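You operate a simulated robot arm through the tools that you are given. There is no shell and no other tool. Be economical: measure what you need, move in short steps, check, and stop when the job is done.

Carry out the task below with a simulated robot arm. There is one attempt and no reset: what you move stays moved.

JOB
Take the yellow cup from the top of the work table and leave it on top of the orange battery there.
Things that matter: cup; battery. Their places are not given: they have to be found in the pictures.

The check looks at the end state, three seconds after you hand in, the way a careful person would. Anything else that was tipped, shoved, dropped, spilled or broken makes it a failure.

ROBOT AND FRAMES
A 6-joint arm with a two-finger parallel gripper, fixed in place. Base frame: the origin is at the foot of the arm, x ahead of it, y to its left, z up; the work surface is at about z = 0. Lengths are in m, angles in degrees, forces in N, time in s.
With the tool pointing down near the work surface it reaches from about 0.18 to 0.46 m from the base axis. Its first joint turns from -70.0 to 70.0 degrees. Payload 1.9 kg.
Tool frame: the origin (TCP) lies between the finger pads and is the grasp point; the fingertips stand 0.023 m ahead of it; z points along the fingers, y is the line along which they close. Largest opening 0.094 m; finger width 0.038, thickness 0.01; the body of the gripper, 0.054 by 0.096 m, starts 0.039 m behind the TCP.
Orientation is that of the tool frame in the base frame, as a unit quaternion [w, x, y, z]. With the fingers straight down and closing along the base's y, the tool's x points along the base's -x, its y along +y and its z along -z.

CONTROLS
- The arm moves only by the tool move_arm. Its argument "increments" is a list of rows, each a list of 3 entries, a list of its own where there are three numbers: the turn, a rotation vector about the base's x, y, z in degrees, then the shift along the base's x, y, z in m, then the gripper command, from -1 (fully open) to 1 (shut), values between in proportion. In form: [[[wx, wy, wz], [x, y, z], claw], ...]. A call has 1 to 20 rows; each row is the pose to reach, as a shift and turn from the pose commanded when the call began. Rows are played at 5 a second. More than 0.05 m and 8.6 degrees between two rows, or a gripper value outside its range, and nothing of the call is played. A pose out of reach is approached as far as the arm can. The call stops where the force on the tool passes 40 N (or 10 N more than at its start, if that is more) or the arm is blocked; 0.2 s more then pass. Each finger travels about 0.108 m/s and halts on what it meets, pressing with about 34 N; the grip force reading is that of the motor and also rises with nothing between the fingers. The clock runs only during rows and for 0.2 s after the last one: add rows that repeat a pose to give the fingers time. The reply holds the time, the measured pose of the TCP, the force on the tool along the base axes, the opening and the grip force, in the units named above and with some noise.
- Cameras (640 x 400 px; columns grow to the right, rows downward): "scene" is fixed at [0.0483, 0.3095, 0.4555]; the picture's right is [-0.90, -0.44, 0.00], its down [-0.17, 0.36, -0.92] and it looks along [0.40, -0.83, -0.40] (base axes); focal length 228 px, centre (320, 200). "wrist" rides on the gripper at [-0.039, 0, -0.044] in the tool frame; the picture's right is [0.00, -1.00, 0.00], its down [0.97, 0.00, -0.24] and it looks along [0.24, 0.00, 0.97] (tool axes); focal length 218 px, centre (320, 200).
- get_image(camera): a new picture of that camera. The clock stands still meanwhile.
- locate(camera, pixels): for up to 12 pixels [column, row] of the newest picture of that camera ("zoom" is the newest enlarged one), the place [x, y, z] in the base frame of the surface seen there, good to about 0.002 m, but the place of the scene camera against the robot may be out by one fixed shift of up to 0.025 m in any direction. The clock stands still meanwhile.
- enlarge(camera, box): a new picture of the part [left, top, right, bottom] of that camera's present view, enlarged. The clock stands still meanwhile.
- job_done(): hands the job in; it is judged then, once.

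Go step by step. Measure first, check grasps and placings, and put right what went wrong. The budget is 60 turns and 30 pictures, counting those below and the enlarged ones. Unless the task says otherwise, let go and move clear before handing in, and close with one line.

The tools are called after "Emit:" by a JSON object that holds its "api" and its "payload". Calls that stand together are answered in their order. move_arm: Moves the arm, as the interface text tells. Its arguments: {"type":"object","properties":{"increments":{"type":"array","items":{"type":"array"}}},"required":["increments"]} The other tools are called the same way: get_image (camera) takes a picture; locate (camera, pixels) gives the place of the surface under pixels of a picture; enlarge (camera, box) takes an enlarged picture of a part of a camera's view; job_done () hands the job in.

At the start:

```text
clock: 0.0
tool_pos: [0.2112, -0.1789, 0.3607]
orientation: [0.0, 0.0, 1.0, -0.001]
ft_force: [0.0, -0.4, -0.5]
grip_width: 0.0943
grip_force: 0.0
```

scene: 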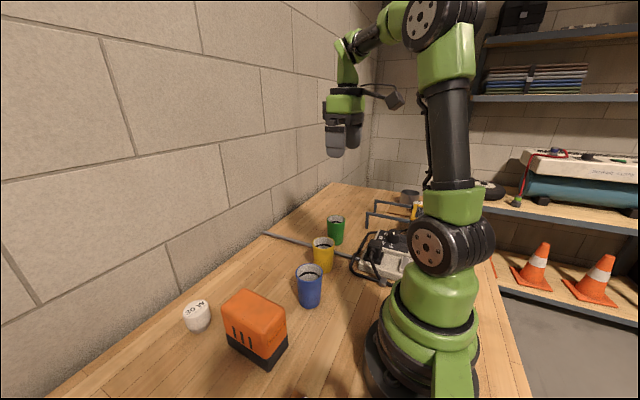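
wrist: 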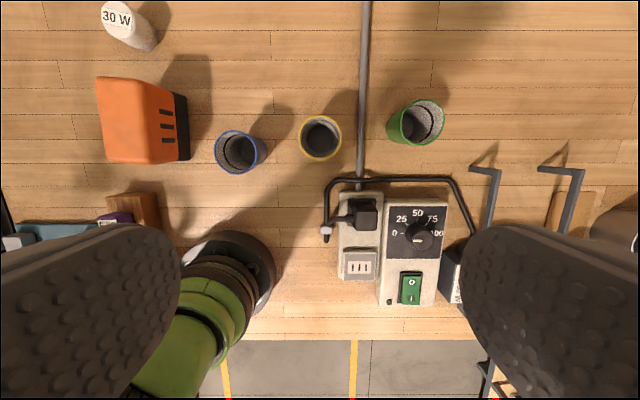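

The wrist picture shows the yellow cup near (320,138), a blue one at (240,152), a green one at (415,122), and the orange battery near (140,120). I'll measure them in the wrist view and enlarge it.

Emit:
{"api": "locate", "payload": {"camera": "wrist", "pixels": [[320, 117], [320, 159], [299, 138], [342, 138], [320, 135], [98, 78], [106, 160], [172, 92], [178, 160], [140, 120], [184, 125], [363, 100]]}}

Emit:
{"api": "enlarge", "payload": {"camera": "wrist", "box": [80, 60, 400, 260]}}

Emit:
{"api": "enlarge", "payload": {"camera": "scene", "box": [170, 200, 410, 380]}}

```text
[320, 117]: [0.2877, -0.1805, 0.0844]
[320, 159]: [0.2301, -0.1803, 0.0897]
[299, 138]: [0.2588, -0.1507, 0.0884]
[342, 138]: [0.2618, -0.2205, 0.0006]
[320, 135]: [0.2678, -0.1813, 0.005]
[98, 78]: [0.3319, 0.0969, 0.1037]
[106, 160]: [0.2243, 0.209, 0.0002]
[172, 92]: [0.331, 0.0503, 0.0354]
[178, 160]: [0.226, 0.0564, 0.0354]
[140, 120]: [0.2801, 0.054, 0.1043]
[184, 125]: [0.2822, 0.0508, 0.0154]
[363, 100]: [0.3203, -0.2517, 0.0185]
```

```text
2.00 times, centred on (240, 160) of wrist
```

zoom: 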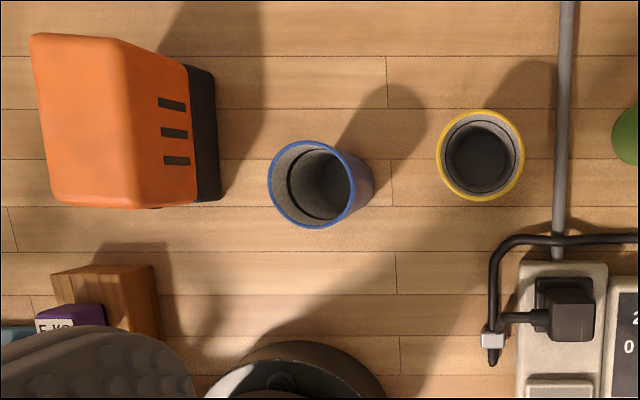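

```text
2.22 times, centred on (290, 290) of scene
```

zoom: 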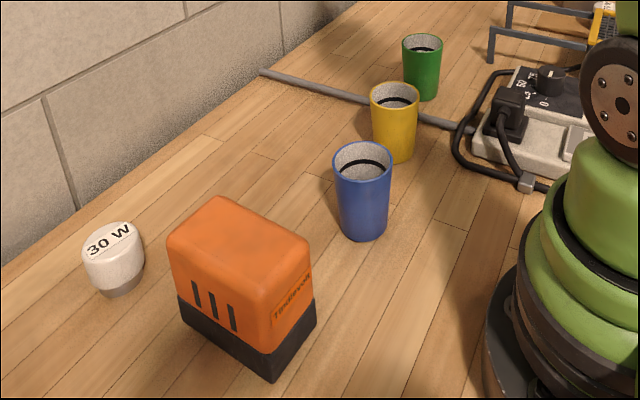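

The yellow cup centres near (0.259, -0.180) with its rim at z≈0.089, and the battery top is at z≈0.104. I'll check the neighbouring cups' clearances and the battery's top edges.

Emit:
{"api": "get_image", "payload": {"camera": "wrist"}}

Emit:
{"api": "locate", "payload": {"camera": "wrist", "pixels": [[216, 152], [254, 145], [264, 150], [389, 127], [442, 122], [103, 82], [108, 156], [138, 84], [148, 158], [130, 120], [144, 120], [341, 138]]}}

```text
25 pictures are left
```

wrist: 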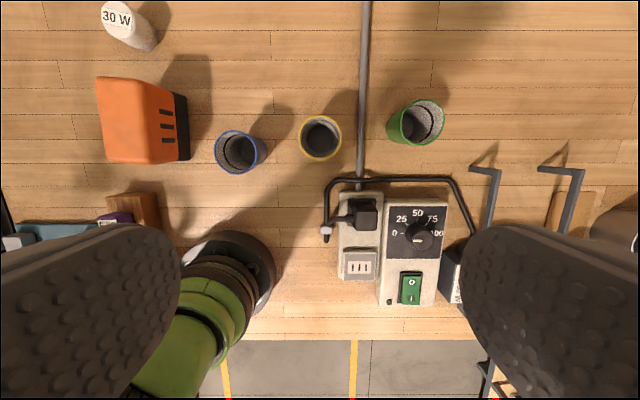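

```text
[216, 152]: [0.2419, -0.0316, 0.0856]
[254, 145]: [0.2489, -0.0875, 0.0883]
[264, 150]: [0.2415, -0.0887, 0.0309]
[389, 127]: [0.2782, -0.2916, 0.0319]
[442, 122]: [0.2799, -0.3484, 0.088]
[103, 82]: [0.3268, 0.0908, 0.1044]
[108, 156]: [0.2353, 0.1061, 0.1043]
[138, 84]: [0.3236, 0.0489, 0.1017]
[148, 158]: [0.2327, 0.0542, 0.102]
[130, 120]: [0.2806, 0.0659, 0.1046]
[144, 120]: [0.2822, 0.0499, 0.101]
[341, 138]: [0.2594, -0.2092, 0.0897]
```

Blue's edge is at y≈-0.088 and green's at y≈-0.29, so closing along y leaves room (open fingers reach -0.123 and -0.237). I'm moving above the yellow cup.

Emit:
{"api": "move_arm", "payload": {"increments": [[[0, 0, 0], [0.024, 0, -0.03], -1], [[0, 0, 0], [0.048, -0.001, -0.06], -1], [[0, 0, 0], [0.048, -0.001, -0.1], -1], [[0, 0, 0], [0.048, -0.001, -0.14], -1], [[0, 0, 0], [0.048, -0.001, -0.18], -1], [[0, 0, 0], [0.048, -0.001, -0.2], -1], [[0, 0, 0], [0.048, -0.001, -0.2], -1], [[0, 0, 0], [0.048, -0.001, -0.2], -1]]}}

Emit:
{"api": "get_image", "payload": {"camera": "wrist"}}

```text
clock: 1.8
tool_pos: [0.2594, -0.179, 0.1598]
orientation: [0.0, 0.0, 1.0, -0.001]
ft_force: [0.2, -0.2, 0.1]
grip_width: 0.094
grip_force: 0.1
```

```text
24 pictures are left
```

wrist: 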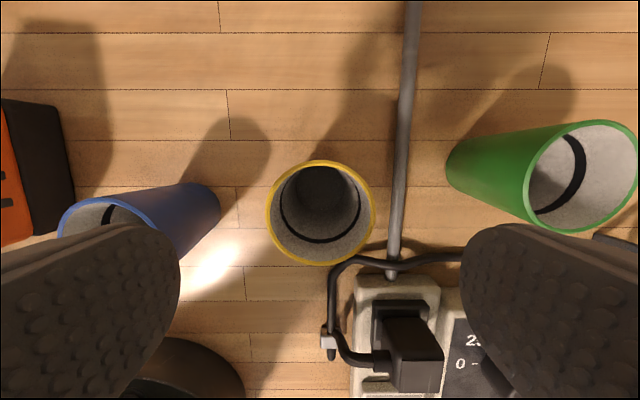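

The cup sits centred at (321,212). I'm checking its rim and the cable and socket by the right finger's path.

Emit:
{"api": "locate", "payload": {"camera": "wrist", "pixels": [[321, 162], [321, 264], [269, 212], [374, 212], [320, 190], [360, 260], [400, 243], [440, 255], [360, 280], [400, 305], [320, 260]]}}

```text
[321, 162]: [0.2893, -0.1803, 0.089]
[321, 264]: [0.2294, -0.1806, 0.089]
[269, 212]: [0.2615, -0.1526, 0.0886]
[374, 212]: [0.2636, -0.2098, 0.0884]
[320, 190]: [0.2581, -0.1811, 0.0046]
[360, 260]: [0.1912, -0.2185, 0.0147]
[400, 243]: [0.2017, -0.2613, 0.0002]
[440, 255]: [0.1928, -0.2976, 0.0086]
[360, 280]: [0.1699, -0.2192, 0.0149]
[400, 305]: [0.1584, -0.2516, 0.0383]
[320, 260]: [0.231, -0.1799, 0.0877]
```

The cup is centred at (0.2595, -0.181) with its rim at z=0.089, and the cable and socket lie at x<0.21, clear of the fingers. I'm lowering to TCP z≈0.060 and then closing.

Emit:
{"api": "move_arm", "payload": {"increments": [[[0, 0, 0], [0, -0.001, -0.03], -1], [[0, 0, 0], [0, -0.001, -0.06], -1], [[0, 0, 0], [0, -0.001, -0.085], -1], [[0, 0, 0], [0, -0.001, -0.1], -1], [[0, 0, 0], [0, -0.001, -0.1], -1], [[0, 0, 0], [0, -0.001, -0.1], -1]]}}

Emit:
{"api": "move_arm", "payload": {"increments": [[[0, 0, 0], [0, 0, 0], -0.3], [[0, 0, 0], [0, 0, 0], 0], [[0, 0, 0], [0, 0, 0], 0.3], [[0, 0, 0], [0, 0, 0], 0.3], [[0, 0, 0], [0, 0, 0], 0.3]]}}

```text
clock: 3.2
tool_pos: [0.2583, -0.181, 0.059]
orientation: [0.001, 0.0, 1.0, -0.001]
ft_force: [-1.4, 0.2, 0.3]
grip_width: 0.0941
grip_force: 0.1
```

```text
clock: 4.4
tool_pos: [0.2577, -0.1817, 0.0604]
orientation: [0.0, 0.0, 1.0, -0.001]
ft_force: [0.3, 0.6, -0.4]
grip_width: 0.0601
grip_force: 34.0
```

The fingers stopped at 0.060 with 34 N, so the cup is held. I'm lifting straight up by 0.16 m.

Emit:
{"api": "move_arm", "payload": {"increments": [[[0, 0, 0], [0, 0, 0.015], 0.3], [[0, 0, 0], [0, 0, 0.04], 0.3], [[0, 0, 0], [0, 0, 0.07], 0.3], [[0, 0, 0], [0, 0, 0.1], 0.3], [[0, 0, 0], [0, 0, 0.13], 0.3], [[0, 0, 0], [0, 0, 0.16], 0.3], [[0, 0, 0], [0, 0, 0.16], 0.3], [[0, 0, 0], [0, 0, 0.16], 0.3]]}}

Emit:
{"api": "get_image", "payload": {"camera": "wrist"}}

Emit:
{"api": "get_image", "payload": {"camera": "scene"}}

```text
clock: 6.2
tool_pos: [0.2593, -0.1813, 0.2212]
orientation: [-0.001, 0.0, 1.0, -0.001]
ft_force: [0.5, -0.5, 0.2]
grip_width: 0.0329
grip_force: 0.0
```

```text
23 pictures are left
```

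wrist: 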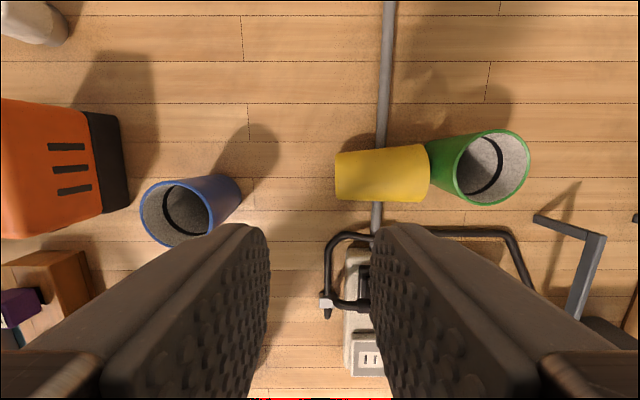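

```text
22 pictures are left
```

scene: 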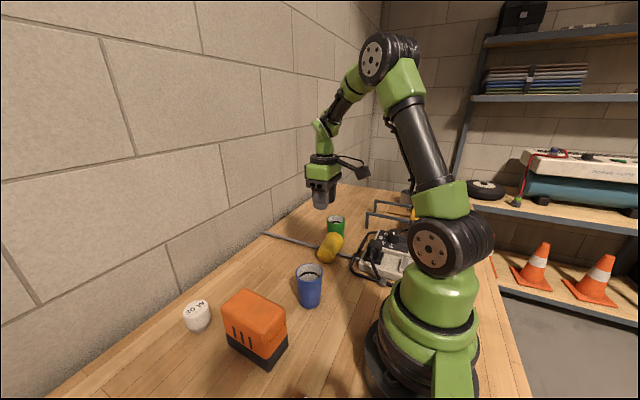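

The cup slipped out (opening 0.033, no grip force) and now lies on its side near (380,172), on the rod and close to the green cup. I'm looking closer before recovering it.

Emit:
{"api": "enlarge", "payload": {"camera": "wrist", "box": [300, 100, 560, 260]}}

Emit:
{"api": "enlarge", "payload": {"camera": "scene", "box": [260, 190, 400, 290]}}

Emit:
{"api": "locate", "payload": {"camera": "wrist", "pixels": [[338, 177], [350, 175], [380, 172], [410, 170], [424, 168], [380, 152], [380, 198], [345, 156], [345, 197], [420, 148], [420, 200], [528, 165]]}}

```text
2.46 times, centred on (430, 180) of wrist
```

zoom: 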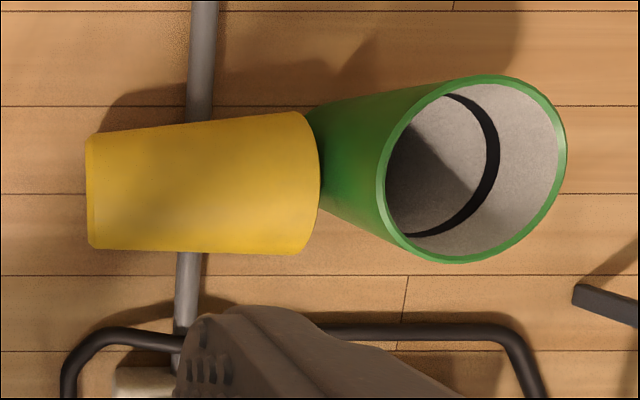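

```text
4.00 times, centred on (330, 240) of scene
```

zoom: 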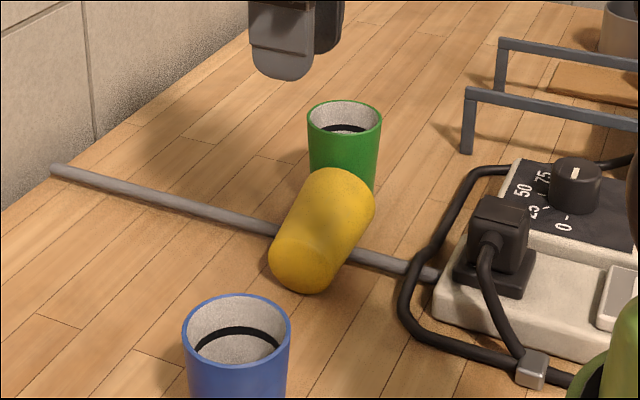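

```text
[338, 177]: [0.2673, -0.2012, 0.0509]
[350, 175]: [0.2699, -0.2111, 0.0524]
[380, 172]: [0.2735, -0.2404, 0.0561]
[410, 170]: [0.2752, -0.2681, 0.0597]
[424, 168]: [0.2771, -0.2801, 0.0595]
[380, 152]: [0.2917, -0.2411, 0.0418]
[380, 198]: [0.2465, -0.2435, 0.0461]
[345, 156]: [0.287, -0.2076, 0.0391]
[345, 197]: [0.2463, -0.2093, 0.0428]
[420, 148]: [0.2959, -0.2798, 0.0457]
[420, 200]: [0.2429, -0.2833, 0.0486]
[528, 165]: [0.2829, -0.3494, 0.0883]
```

The cup tipped about its base edge: its base is at y≈-0.20, its rim at y≈-0.286, and its axis is nearly horizontal along y. The green cup appears unmoved. Its rim had sat about 0.03 behind the TCP, probably off the pads. Next I need the shape of the gripper's attachments, the rod's position, and green's exact edge.

Emit:
{"api": "enlarge", "payload": {"camera": "scene", "box": [280, 100, 400, 220]}}

Emit:
{"api": "locate", "payload": {"camera": "wrist", "pixels": [[385, 100], [392, 50], [375, 215], [368, 215], [383, 215], [430, 160], [440, 165], [455, 165], [475, 130], [490, 205], [430, 190], [440, 140]]}}

```text
3.33 times, centred on (340, 160) of scene
```

zoom: 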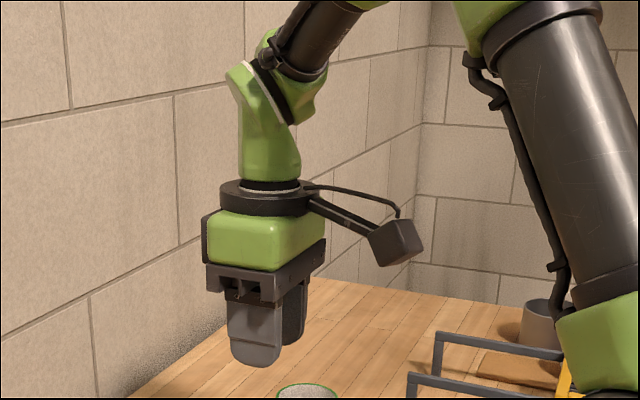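

```text
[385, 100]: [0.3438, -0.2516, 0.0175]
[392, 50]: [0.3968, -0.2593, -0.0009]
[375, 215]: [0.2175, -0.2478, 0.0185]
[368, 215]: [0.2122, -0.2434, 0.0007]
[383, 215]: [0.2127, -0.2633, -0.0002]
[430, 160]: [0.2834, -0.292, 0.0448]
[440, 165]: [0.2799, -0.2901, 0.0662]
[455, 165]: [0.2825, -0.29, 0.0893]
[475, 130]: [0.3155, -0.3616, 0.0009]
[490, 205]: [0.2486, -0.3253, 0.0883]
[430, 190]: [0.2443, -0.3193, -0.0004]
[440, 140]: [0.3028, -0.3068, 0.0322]
```

The attachment box on the gripper shows at zoom pixel (397,242). I'll locate it relative to the gripper, and let time pass to check that the cup is at rest.

Emit:
{"api": "locate", "payload": {"camera": "zoom", "pixels": [[397, 242], [380, 235], [415, 255], [385, 262], [260, 240], [255, 340], [265, 205], [325, 205]]}}

Emit:
{"api": "move_arm", "payload": {"increments": [[[0, 0, 0], [0, 0, 0.02], -0.3], [[0, 0, 0], [0, 0, 0.04], -1], [[0, 0, 0], [0, 0, 0.04], -1]]}}

Emit:
{"api": "get_image", "payload": {"camera": "wrist"}}

```text
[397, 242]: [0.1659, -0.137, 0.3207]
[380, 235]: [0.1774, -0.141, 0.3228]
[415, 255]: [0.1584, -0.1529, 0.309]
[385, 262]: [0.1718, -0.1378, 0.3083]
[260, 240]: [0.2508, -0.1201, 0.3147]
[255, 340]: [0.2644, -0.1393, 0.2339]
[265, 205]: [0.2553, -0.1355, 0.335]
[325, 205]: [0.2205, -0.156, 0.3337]
```

```text
clock: 7.0
tool_pos: [0.2587, -0.1804, 0.2601]
orientation: [0.001, 0.0, 1.0, -0.001]
ft_force: [0.7, -0.7, -0.5]
grip_width: 0.0941
grip_force: 0.0
```

```text
18 pictures are left
```

wrist: 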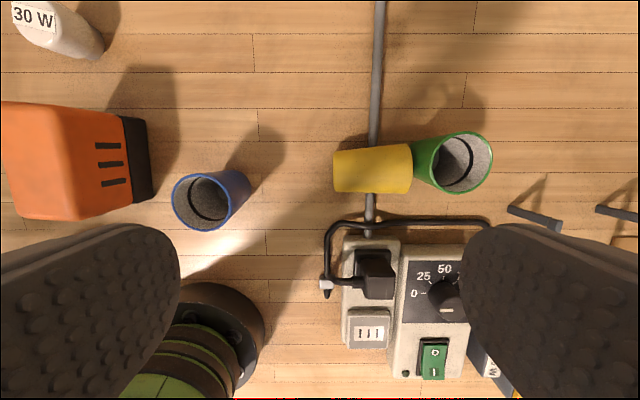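

The gripper box sits about 0.093 m out on tool +x and 0.095 m behind the TCP. The cup seems at rest at (372,168), so I'll re-measure it. I'll also yaw +90° about z here so the fingers close along x and the box ends up on top after uprighting.

Emit:
{"api": "locate", "payload": {"camera": "wrist", "pixels": [[336, 170], [345, 170], [372, 168], [405, 167], [340, 153], [340, 189], [408, 146], [408, 192], [372, 150], [372, 191], [372, 205], [375, 120]]}}

Emit:
{"api": "move_arm", "payload": {"increments": [[[0, 0, 8], [0, 0, 0.01], -1], [[0, 0, 16], [0, 0, 0.02], -1], [[0, 0, 24], [0, 0, 0.03], -1], [[0, 0, 32], [0, 0, 0.04], -1], [[0, 0, 40], [0, 0, 0.04], -1], [[0, 0, 48], [0, 0, 0.04], -1], [[0, 0, 56], [0, 0, 0.04], -1], [[0, 0, 64], [0, 0, 0.04], -1], [[0, 0, 72], [0, 0, 0.04], -1], [[0, 0, 80], [0, 0, 0.04], -1], [[0, 0, 88], [0, 0, 0.04], -1], [[0, 0, 90], [0, 0, 0.04], -1], [[0, 0, 90], [0, 0, 0.04], -1]]}}

```text
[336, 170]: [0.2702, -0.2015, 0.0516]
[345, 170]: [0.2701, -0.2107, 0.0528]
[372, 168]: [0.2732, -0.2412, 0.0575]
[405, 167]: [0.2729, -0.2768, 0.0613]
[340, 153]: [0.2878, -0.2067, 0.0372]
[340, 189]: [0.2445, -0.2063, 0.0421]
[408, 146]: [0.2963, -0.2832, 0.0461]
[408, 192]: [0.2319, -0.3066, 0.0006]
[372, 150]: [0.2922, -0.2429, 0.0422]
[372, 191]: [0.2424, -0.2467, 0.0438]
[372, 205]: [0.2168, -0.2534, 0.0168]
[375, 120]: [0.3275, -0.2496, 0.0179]
```

```text
clock: 9.8
tool_pos: [0.2588, -0.1816, 0.2996]
orientation: [-0.001, 0.708, -0.706, 0.0]
ft_force: [0.8, 0.2, 1.2]
grip_width: 0.0939
grip_force: 0.0
```

The cup is unchanged: its axis is at x≈0.268 and its mid-point at y≈-0.243. Before touching it, I'm testing with the empty gripper whether the arm can reach the sideways pose (tool pointing -y) above the battery.

Emit:
{"api": "move_arm", "payload": {"increments": [[[-8, 0, 0], [0.002, 0.024, 0], -1], [[-16, 0, 0], [0.004, 0.048, 0], -1], [[-24, 0, 0], [0.006, 0.072, 0], -1], [[-32, 0, 0], [0.008, 0.096, 0], -1], [[-40, 0, 0], [0.01, 0.12, 0], -1], [[-48, 0, 0], [0.012, 0.144, 0], -1], [[-56, 0, 0], [0.014, 0.168, -0.005], -1], [[-64, 0, 0], [0.016, 0.192, -0.01], -1], [[-72, 0, 0], [0.018, 0.216, -0.015], -1], [[-80, 0, 0], [0.02, 0.24, -0.02], -1], [[-88, 0, 0], [0.021, 0.26, -0.03], -1], [[-90, 0, 0], [0.021, 0.26, -0.03], -1], [[-90, 0, 0], [0.021, 0.26, -0.03], -1]]}}

Emit:
{"api": "get_image", "payload": {"camera": "scene"}}

```text
clock: 12.6
tool_pos: [0.2786, 0.0778, 0.2706]
orientation: [0.5, 0.5, -0.5, 0.501]
ft_force: [-0.3, 0.0, 0.5]
grip_width: 0.0938
grip_force: 0.0
```

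```text
17 pictures are left
```

scene: 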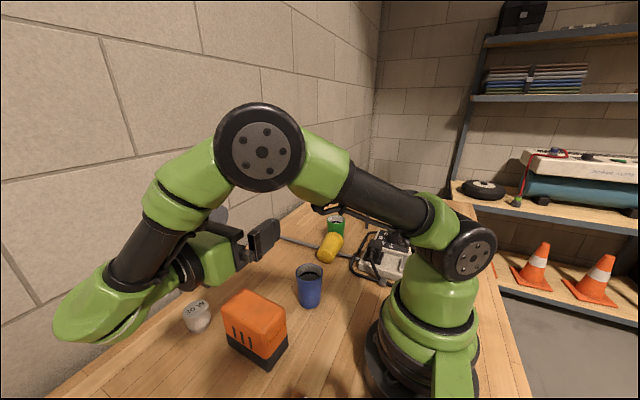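

The sideways pose is reachable. I'm testing the descent to near placing height (z≈0.165) while still empty, offset a little to +y.

Emit:
{"api": "move_arm", "payload": {"increments": [[[0, 0, 0], [0, 0.005, -0.02], -1], [[0, 0, 0], [0, 0.01, -0.04], -1], [[0, 0, 0], [0, 0.015, -0.06], -1], [[0, 0, 0], [0, 0.015, -0.08], -1], [[0, 0, 0], [0, 0.015, -0.1], -1], [[0, 0, 0], [0, 0.015, -0.105], -1], [[0, 0, 0], [0, 0.015, -0.105], -1]]}}

Emit:
{"api": "get_image", "payload": {"camera": "scene"}}

Emit:
{"api": "get_image", "payload": {"camera": "wrist"}}

```text
clock: 14.2
tool_pos: [0.28, 0.0946, 0.1653]
orientation: [0.499, 0.501, -0.499, 0.501]
ft_force: [1.1, -0.4, -0.5]
grip_width: 0.0943
grip_force: 0.0
```

```text
16 pictures are left
```

scene: 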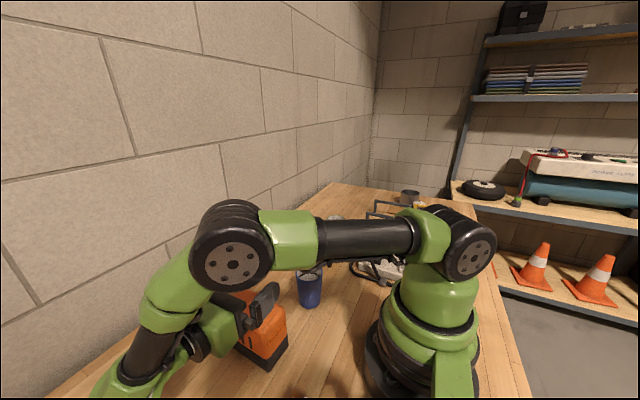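

```text
15 pictures are left
```

wrist: 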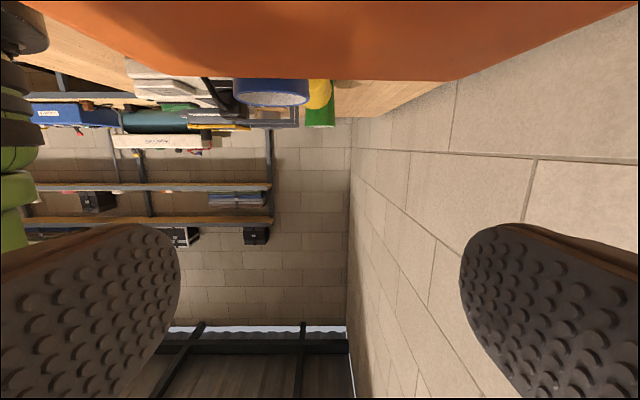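

The sideways pose at z=0.165 over the battery works and nothing was touched. I'm going back up and turning the tool down again over the battery to measure its top from above.

Emit:
{"api": "move_arm", "payload": {"increments": [[[0, 0, 0], [0, 0.005, 0.03], -1], [[0, 0, 0], [0, 0.005, 0.07], -1], [[0, 0, 0], [0, 0.0, 0.11], -1], [[8, 0, 0], [0, 0, 0.13], -1], [[16, 0, 0], [0, 0, 0.14], -1], [[24, 0, 0], [0, 0, 0.15], -1], [[32, 0, 0], [0, -0.005, 0.15], -1], [[40, 0, 0], [0, -0.01, 0.15], -1], [[48, 0, 0], [0, -0.015, 0.15], -1], [[56, 0, 0], [0, -0.02, 0.15], -1], [[64, 0, 0], [0, -0.025, 0.15], -1], [[72, 0, 0], [0, -0.03, 0.15], -1], [[80, 0, 0], [0, -0.035, 0.15], -1], [[88, 0, 0], [0, -0.035, 0.15], -1], [[90, 0, 0], [0, -0.035, 0.15], -1], [[90, 0, 0], [0, -0.035, 0.15], -1]]}}

Emit:
{"api": "get_image", "payload": {"camera": "wrist"}}

```text
clock: 17.6
tool_pos: [0.2787, 0.0584, 0.3159]
orientation: [-0.001, 0.707, -0.707, 0.0]
ft_force: [-0.2, 0.0, 0.0]
grip_width: 0.0939
grip_force: 0.0
```

```text
14 pictures are left
```

wrist: 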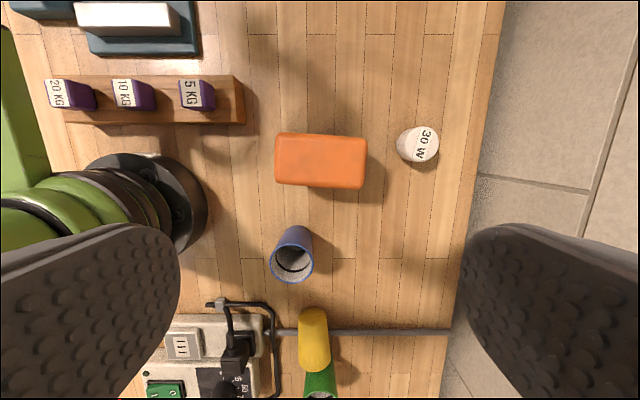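

The battery top shows clearly at columns 276–368 and rows 133–188. I'm locating its edges, and the cup and green cup again.

Emit:
{"api": "locate", "payload": {"camera": "wrist", "pixels": [[280, 137], [280, 180], [364, 140], [360, 184], [320, 138], [318, 184], [320, 160], [278, 158], [365, 162], [313, 310], [313, 340], [313, 365]]}}

Emit:
{"api": "enlarge", "payload": {"camera": "wrist", "box": [260, 110, 390, 200]}}

```text
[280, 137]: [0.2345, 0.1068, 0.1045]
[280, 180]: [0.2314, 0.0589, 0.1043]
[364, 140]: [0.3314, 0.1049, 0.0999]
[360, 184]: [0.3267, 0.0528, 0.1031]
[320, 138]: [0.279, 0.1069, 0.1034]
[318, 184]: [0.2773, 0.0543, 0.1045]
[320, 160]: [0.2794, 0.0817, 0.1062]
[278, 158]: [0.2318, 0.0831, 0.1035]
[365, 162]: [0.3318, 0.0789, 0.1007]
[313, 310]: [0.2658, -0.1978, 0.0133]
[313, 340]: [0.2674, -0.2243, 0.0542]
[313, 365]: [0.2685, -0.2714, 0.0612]
```

```text
4.44 times, centred on (325, 155) of wrist
```

zoom: 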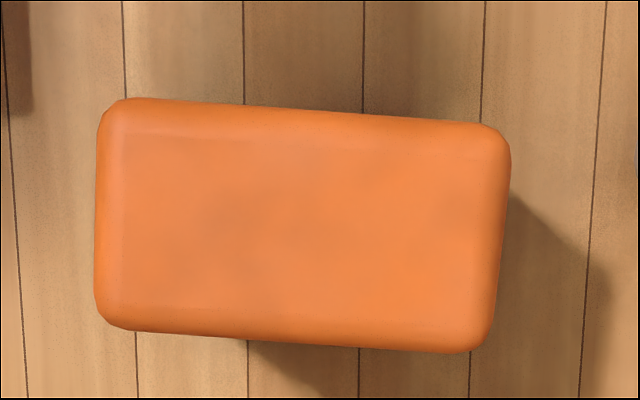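

The battery's top centre is ≈(0.281, 0.080) at z≈0.104. I'm moving above the lying cup at (0.2675, -0.241, 0.12), with the fingers opened to about 0.07.

Emit:
{"api": "move_arm", "payload": {"increments": [[[0, 0, 0], [-0.002, -0.04, -0.01], -0.49], [[0, 0, 0], [-0.004, -0.08, -0.03], -0.49], [[0, 0, 0], [-0.006, -0.12, -0.05], -0.49], [[0, 0, 0], [-0.008, -0.16, -0.06], -0.49], [[0, 0, 0], [-0.01, -0.2, -0.07], -0.49], [[0, 0, 0], [-0.011, -0.24, -0.09], -0.49], [[0, 0, 0], [-0.0112, -0.28, -0.11], -0.49], [[0, 0, 0], [-0.0112, -0.299, -0.14], -0.49], [[0, 0, 0], [-0.0112, -0.299, -0.17], -0.49], [[0, 0, 0], [-0.0112, -0.299, -0.195], -0.49], [[0, 0, 0], [-0.0112, -0.299, -0.195], -0.49], [[0, 0, 0], [-0.0112, -0.299, -0.195], -0.49]]}}

Emit:
{"api": "get_image", "payload": {"camera": "wrist"}}

```text
clock: 20.2
tool_pos: [0.2678, -0.2403, 0.1196]
orientation: [0.001, -0.707, 0.707, -0.001]
ft_force: [0.4, -0.3, 0.6]
grip_width: 0.0701
grip_force: 0.0
```

```text
12 pictures are left
```

wrist: 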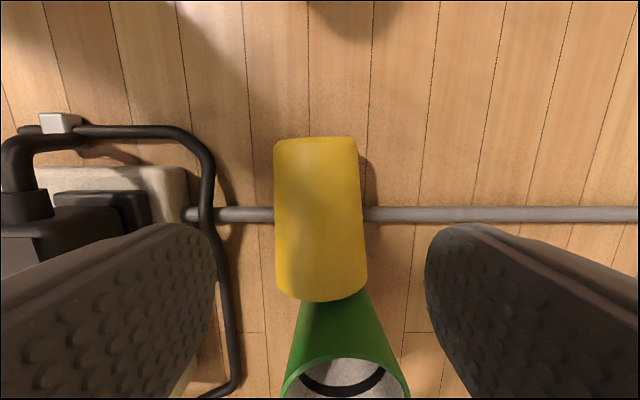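

The lying cup is centred between the fingers (column ~320). I'm lowering to TCP z=0.044, which keeps the tips just above the rod, and then closing.

Emit:
{"api": "move_arm", "payload": {"increments": [[[0, 0, 0], [0, 0, -0.025], -0.49], [[0, 0, 0], [0, 0, -0.05], -0.49], [[0, 0, 0], [0, 0, -0.065], -0.49], [[0, 0, 0], [0, 0, -0.0755], -0.49], [[0, 0, 0], [0, 0, -0.0755], -0.49], [[0, 0, 0], [0, 0, -0.0755], -0.3], [[0, 0, 0], [0, 0, -0.0755], 0], [[0, 0, 0], [0, 0, -0.0755], 0.5], [[0, 0, 0], [0, 0, -0.0755], 1], [[0, 0, 0], [0, 0, -0.0755], 1]]}}

Emit:
{"api": "get_image", "payload": {"camera": "wrist"}}

```text
clock: 22.4
tool_pos: [0.2682, -0.2411, 0.0454]
orientation: [-0.001, 0.707, -0.707, 0.001]
ft_force: [-0.2, 0.1, 0.2]
grip_width: 0.0563
grip_force: 33.5
```

```text
11 pictures are left
```

wrist: 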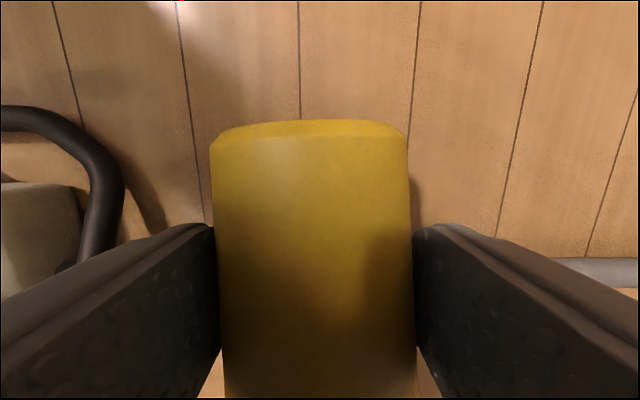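

It's gripped at 0.056 with 33.5 N. I'm lifting slowly by 3 cm and checking.

Emit:
{"api": "move_arm", "payload": {"increments": [[[0, 0, 0], [0, 0, 0.003], 1], [[0, 0, 0], [0, 0, 0.006], 1], [[0, 0, 0], [0, 0, 0.01], 1], [[0, 0, 0], [0, 0, 0.015], 1], [[0, 0, 0], [0, 0, 0.02], 1], [[0, 0, 0], [0, 0, 0.025], 1], [[0, 0, 0], [0, 0, 0.03], 1], [[0, 0, 0], [0, 0, 0.03], 1]]}}

Emit:
{"api": "get_image", "payload": {"camera": "wrist"}}

```text
clock: 24.2
tool_pos: [0.2674, -0.2404, 0.0749]
orientation: [0.0, 0.707, -0.707, 0.0]
ft_force: [0.3, -1.3, -1.3]
grip_width: 0.0561
grip_force: 34.1
```

```text
10 pictures are left
```

wrist: 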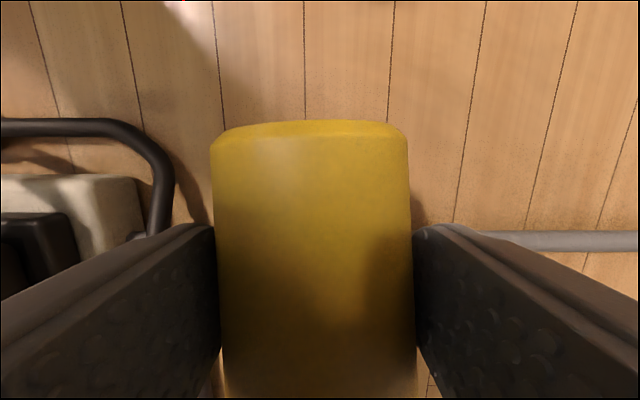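

The cup is holding steady (34 N, unchanged view). I'm measuring where it sits in the gripper while lifting to z≈0.28.

Emit:
{"api": "locate", "payload": {"camera": "wrist", "pixels": [[308, 124], [308, 134], [308, 145], [312, 250], [312, 380], [216, 150], [404, 140]]}}

Emit:
{"api": "move_arm", "payload": {"increments": [[[0, 0, 0], [0, 0, 0.015], 1], [[0, 0, 0], [0, 0, 0.035], 1], [[0, 0, 0], [0, 0, 0.06], 1], [[0, 0, 0], [0, 0, 0.085], 1], [[0, 0, 0], [0, 0, 0.11], 1], [[0, 0, 0], [0, 0, 0.135], 1], [[0, 0, 0], [0, 0, 0.16], 1], [[0, 0, 0], [0, 0, 0.185], 1], [[0, 0, 0], [0, 0, 0.205], 1], [[0, 0, 0], [0, 0, 0.215], 1], [[0, 0, 0], [0, 0, 0.215], 1]]}}

```text
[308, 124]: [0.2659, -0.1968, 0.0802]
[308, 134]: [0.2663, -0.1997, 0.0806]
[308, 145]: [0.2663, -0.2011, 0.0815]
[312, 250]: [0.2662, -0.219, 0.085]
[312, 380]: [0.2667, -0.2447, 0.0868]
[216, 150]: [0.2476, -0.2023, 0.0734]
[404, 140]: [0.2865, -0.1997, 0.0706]
```

```text
clock: 26.6
tool_pos: [0.2675, -0.2407, 0.2901]
orientation: [0.001, -0.707, 0.707, 0.0]
ft_force: [1.7, -0.5, -0.7]
grip_width: 0.0561
grip_force: 34.4
```

The cup is still firmly held. Its base plane is 0.044 m from the TCP and its axis 0.0165 m ahead, tilted ~2°, so I'm carrying it to above the battery at z≈0.21 with a -88° turn.

Emit:
{"api": "move_arm", "payload": {"increments": [[[-4, 0, 0], [0.0005, 0.012, 0], 1], [[-11, 0, 0], [0.001, 0.036, 0], 1], [[-18, 0, 0], [0.002, 0.06, 0], 1], [[-25, 0, 0], [0.003, 0.085, 0], 1], [[-32, 0, 0], [0.004, 0.11, 0], 1], [[-39, 0, 0], [0.005, 0.135, 0], 1], [[-46, 0, 0], [0.006, 0.16, 0], 1], [[-53, 0, 0], [0.007, 0.185, 0], 1], [[-60, 0, 0], [0.008, 0.21, 0], 1], [[-67, 0, 0], [0.009, 0.235, 0], 1], [[-74, 0, 0], [0.01, 0.26, 0], 1], [[-81, 0, 0], [0.011, 0.285, -0.005], 1], [[-86, 0, 0], [0.012, 0.31, -0.02], 1], [[-88, 0, 0], [0.0135, 0.33, -0.04], 1], [[-88, 0, 0], [0.0135, 0.337, -0.06], 1], [[-88, 0, 0], [0.0135, 0.337, -0.08], 1], [[-88, 0, 0], [0.0135, 0.337, -0.08], 1], [[-88, 0, 0], [0.0135, 0.337, -0.08], 1]]}}

Emit:
{"api": "enlarge", "payload": {"camera": "scene", "box": [160, 180, 360, 380]}}

```text
clock: 30.4
tool_pos: [0.2819, 0.0969, 0.2093]
orientation: [0.49, 0.509, -0.508, 0.492]
ft_force: [-0.2, -1.1, 0.6]
grip_width: 0.056
grip_force: 33.6
```

```text
2.00 times, centred on (260, 280) of scene
```

zoom: 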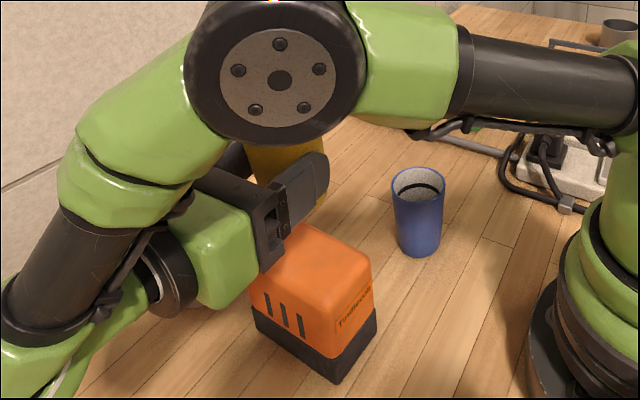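

The cup is held upright over the battery. I'm checking its base height and tilt with the wrist camera.

Emit:
{"api": "get_image", "payload": {"camera": "wrist"}}

Emit:
{"api": "locate", "payload": {"camera": "wrist", "pixels": [[308, 122], [308, 134], [308, 145], [312, 250], [312, 380], [216, 150], [404, 140], [320, 60], [320, 90], [320, 108]]}}

```text
8 pictures are left
```

wrist: 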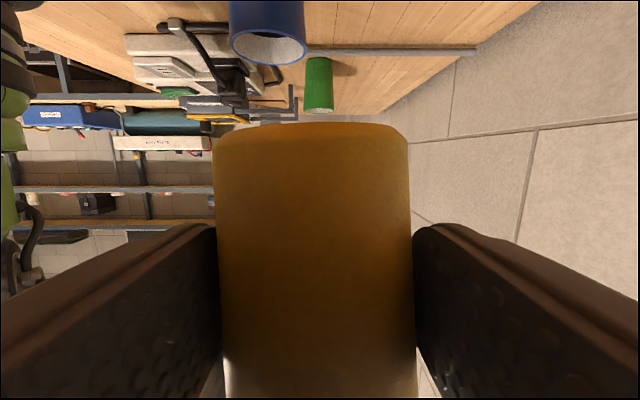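

```text
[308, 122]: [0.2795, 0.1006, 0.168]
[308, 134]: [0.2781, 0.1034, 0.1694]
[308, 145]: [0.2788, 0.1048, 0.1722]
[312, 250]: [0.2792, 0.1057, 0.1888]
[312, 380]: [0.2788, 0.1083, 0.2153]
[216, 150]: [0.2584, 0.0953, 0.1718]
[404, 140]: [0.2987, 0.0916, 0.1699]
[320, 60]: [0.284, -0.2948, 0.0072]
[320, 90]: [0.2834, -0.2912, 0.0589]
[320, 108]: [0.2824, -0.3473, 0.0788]
```

The base bottom is at z≈0.166, 0.044 below the TCP, centred over (0.279, 0.080) and within about 1° of upright. I'm lowering to just above the battery top.

Emit:
{"api": "move_arm", "payload": {"increments": [[[0, 0, 0], [0.001, 0, -0.012], 1], [[0, 0, 0], [0.002, 0, -0.026], 1], [[0, 0, 0], [0.002, 0, -0.04], 1], [[0, 0, 0], [0.002, 0, -0.05], 1], [[0, 0, 0], [0.002, 0, -0.056], 1], [[0, 0, 0], [0.002, 0, -0.058], 1], [[0, 0, 0], [0.002, 0, -0.058], 1]]}}

Emit:
{"api": "get_image", "payload": {"camera": "wrist"}}

Emit:
{"api": "locate", "payload": {"camera": "wrist", "pixels": [[308, 122], [308, 134], [308, 115], [308, 100], [308, 80]]}}

```text
clock: 32.0
tool_pos: [0.2834, 0.0965, 0.1512]
orientation: [0.49, 0.509, -0.509, 0.492]
ft_force: [0.9, 0.0, -0.5]
grip_width: 0.0561
grip_force: 34.0
```

```text
7 pictures are left
```

wrist: 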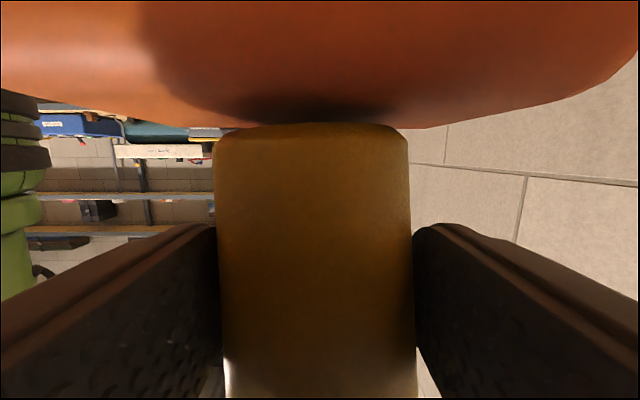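

```text
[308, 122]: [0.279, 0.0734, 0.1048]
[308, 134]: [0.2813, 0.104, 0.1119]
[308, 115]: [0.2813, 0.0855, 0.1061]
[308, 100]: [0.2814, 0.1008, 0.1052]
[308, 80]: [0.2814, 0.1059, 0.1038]
```

The base is about 2 mm above the battery top (z≈0.105), with no contact force yet. I'm lowering in sub-millimetre steps.

Emit:
{"api": "move_arm", "payload": {"increments": [[[0, 0, 0], [0, 0, -0.0007], 1], [[0, 0, 0], [0, 0, -0.0014], 1], [[0, 0, 0], [0, 0, -0.002], 1], [[0, 0, 0], [0, 0, -0.002], 1]]}}

```text
clock: 33.0
tool_pos: [0.2836, 0.0964, 0.1505]
orientation: [0.49, 0.509, -0.509, 0.492]
ft_force: [-0.4, 0.5, 0.4]
grip_width: 0.056
grip_force: 34.1
```

Emit:
{"api": "move_arm", "payload": {"increments": [[[0, 0, 0], [0, 0, -0.0006], 1], [[0, 0, 0], [0, 0, -0.0012], 1], [[0, 0, 0], [0, 0, -0.0012], 1]]}}

```text
clock: 33.8
tool_pos: [0.2845, 0.0966, 0.1485]
orientation: [-0.49, -0.509, 0.509, -0.491]
ft_force: [-0.3, -0.5, -0.8]
grip_width: 0.0558
grip_force: 34.0
```

There's still no contact force at z=0.1485, so I'm lowering another millimetre or so.

Emit:
{"api": "move_arm", "payload": {"increments": [[[0, 0, 0], [0, 0, -0.0006], 1], [[0, 0, 0], [0, 0, -0.0012], 1], [[0, 0, 0], [0, 0, -0.0012], 1]]}}

Emit:
{"api": "enlarge", "payload": {"camera": "wrist", "box": [190, 60, 430, 210]}}

```text
clock: 34.6
tool_pos: [0.285, 0.0967, 0.1483]
orientation: [-0.49, -0.508, 0.51, -0.492]
ft_force: [-5.3, 0.4, 22.4]
grip_width: 0.0559
grip_force: 34.2
```

```text
2.67 times, centred on (310, 135) of wrist
```

zoom: 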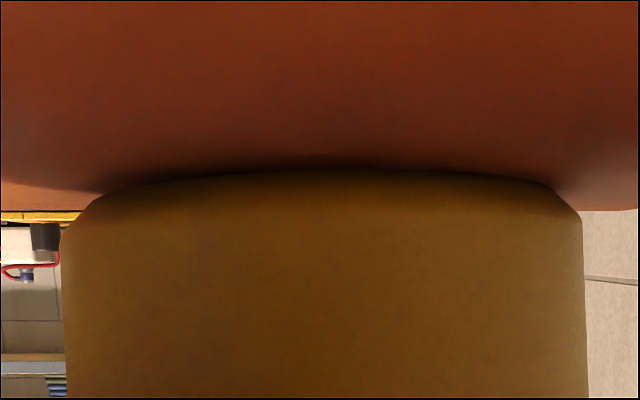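

Contact is made (22 N upward). I'm easing up 0.8 mm, opening the fingers gradually, and holding.

Emit:
{"api": "move_arm", "payload": {"increments": [[[0, 0, 0], [0, 0, 0.0008], 1], [[0, 0, 0], [0, 0, 0.0008], 1], [[0, 0, 0], [0, 0, 0.0008], -0.15], [[0, 0, 0], [0, 0, 0.0008], -0.25], [[0, 0, 0], [0, 0, 0.0008], -0.4], [[0, 0, 0], [0, 0, 0.0008], -0.7], [[0, 0, 0], [0, 0, 0.0008], -1], [[0, 0, 0], [0, 0, 0.0008], -1], [[0, 0, 0], [0, 0, 0.0008], -1]]}}

Emit:
{"api": "get_image", "payload": {"camera": "wrist"}}

```text
clock: 36.6
tool_pos: [0.2842, 0.0967, 0.1477]
orientation: [0.49, 0.509, -0.508, 0.492]
ft_force: [-1.1, 0.4, -0.7]
grip_width: 0.0938
grip_force: 0.1
```

```text
5 pictures are left
```

wrist: 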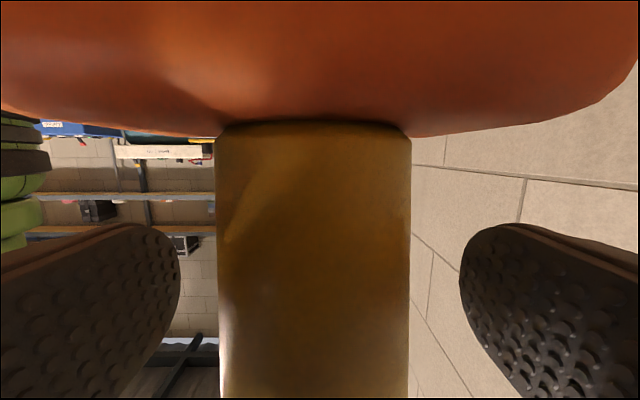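

The cup stands alone on the battery with the fingers clear on both sides (columns 180 and 462). I'm backing straight out along +y.

Emit:
{"api": "move_arm", "payload": {"increments": [[[0, 0, 0], [-0.001, 0.008, 0], -1], [[0, 0, 0], [-0.001, 0.02, 0], -1], [[0, 0, 0], [-0.001, 0.035, 0], -1], [[0, 0, 0], [-0.001, 0.05, 0], -1], [[0, 0, 0], [-0.001, 0.065, 0], -1], [[0, 0, 0], [-0.001, 0.08, 0], -1], [[0, 0, 0], [-0.001, 0.08, 0], -1]]}}

Emit:
{"api": "get_image", "payload": {"camera": "wrist"}}

```text
clock: 38.2
tool_pos: [0.269, 0.1435, 0.1474]
orientation: [0.49, 0.51, -0.508, 0.492]
ft_force: [-0.2, -0.1, 0.2]
grip_width: 0.094
grip_force: 0.0
out of reach, approached as far as the arm can: row 4, 5, 6, 7
```

```text
4 pictures are left
```

wrist: 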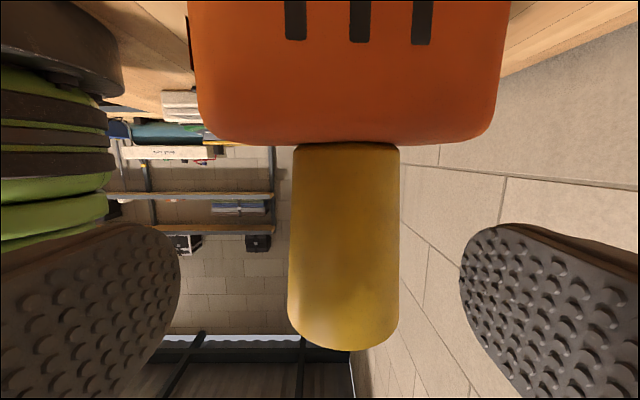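

The cup stands upright and alone on the battery. The arm stopped at its reach limit with the tips at y≈0.12, just behind the cup, so I'm rising straight up in small steps to get further clear.

Emit:
{"api": "move_arm", "payload": {"increments": [[[0, 0, 0], [0, 0, 0.01], -1], [[0, 0, 0], [0, 0, 0.02], -1], [[0, 0, 0], [0, 0, 0.03], -1], [[0, 0, 0], [0, 0, 0.03], -1]]}}

```text
clock: 39.2
tool_pos: [0.2668, 0.1409, 0.1778]
orientation: [0.489, 0.51, -0.508, 0.492]
ft_force: [-0.1, 0.1, -1.1]
grip_width: 0.094
grip_force: 0.0
out of reach, approached as far as the arm can: row 3, 4
```

The gripper is open and clear of the cup without contact. One last scene check before handing in.

Emit:
{"api": "enlarge", "payload": {"camera": "scene", "box": [160, 160, 460, 380]}}

Emit:
{"api": "get_image", "payload": {"camera": "wrist"}}

```text
1.82 times, centred on (310, 270) of scene
```

zoom: 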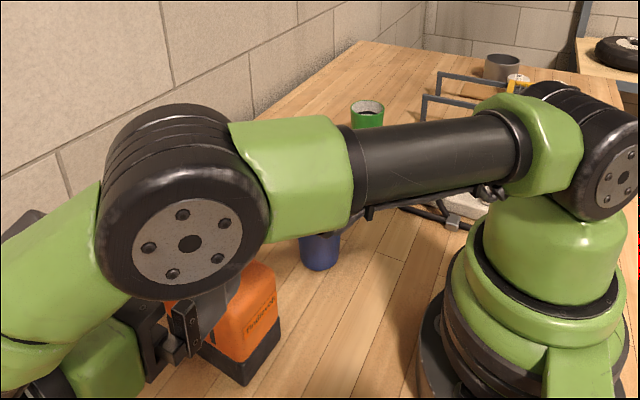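

```text
2 pictures are left
```

wrist: 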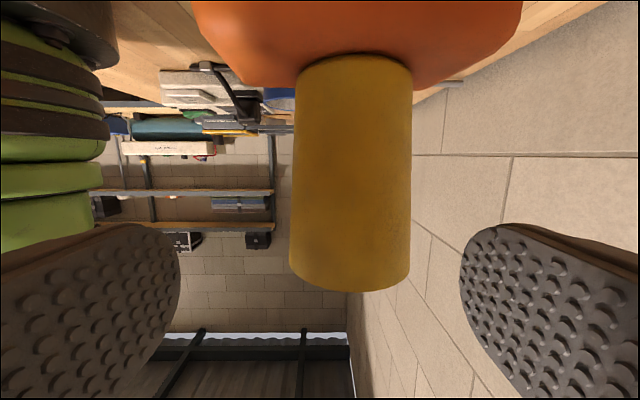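

The wrist view shows the cup standing upright on the battery (base at row ~60) with the open gripper clear of it, and the blue and green cups are still standing. I'm handing in.

Emit:
{"api": "job_done", "payload": {}}

```text
The job is handed in.
```

The yellow cup is standing upright on top of the orange battery and the gripper is open and clear. On the first lift it slipped and tipped over beside the green cup; the green cup showed no visible movement, and I picked the yellow cup up again and placed it.
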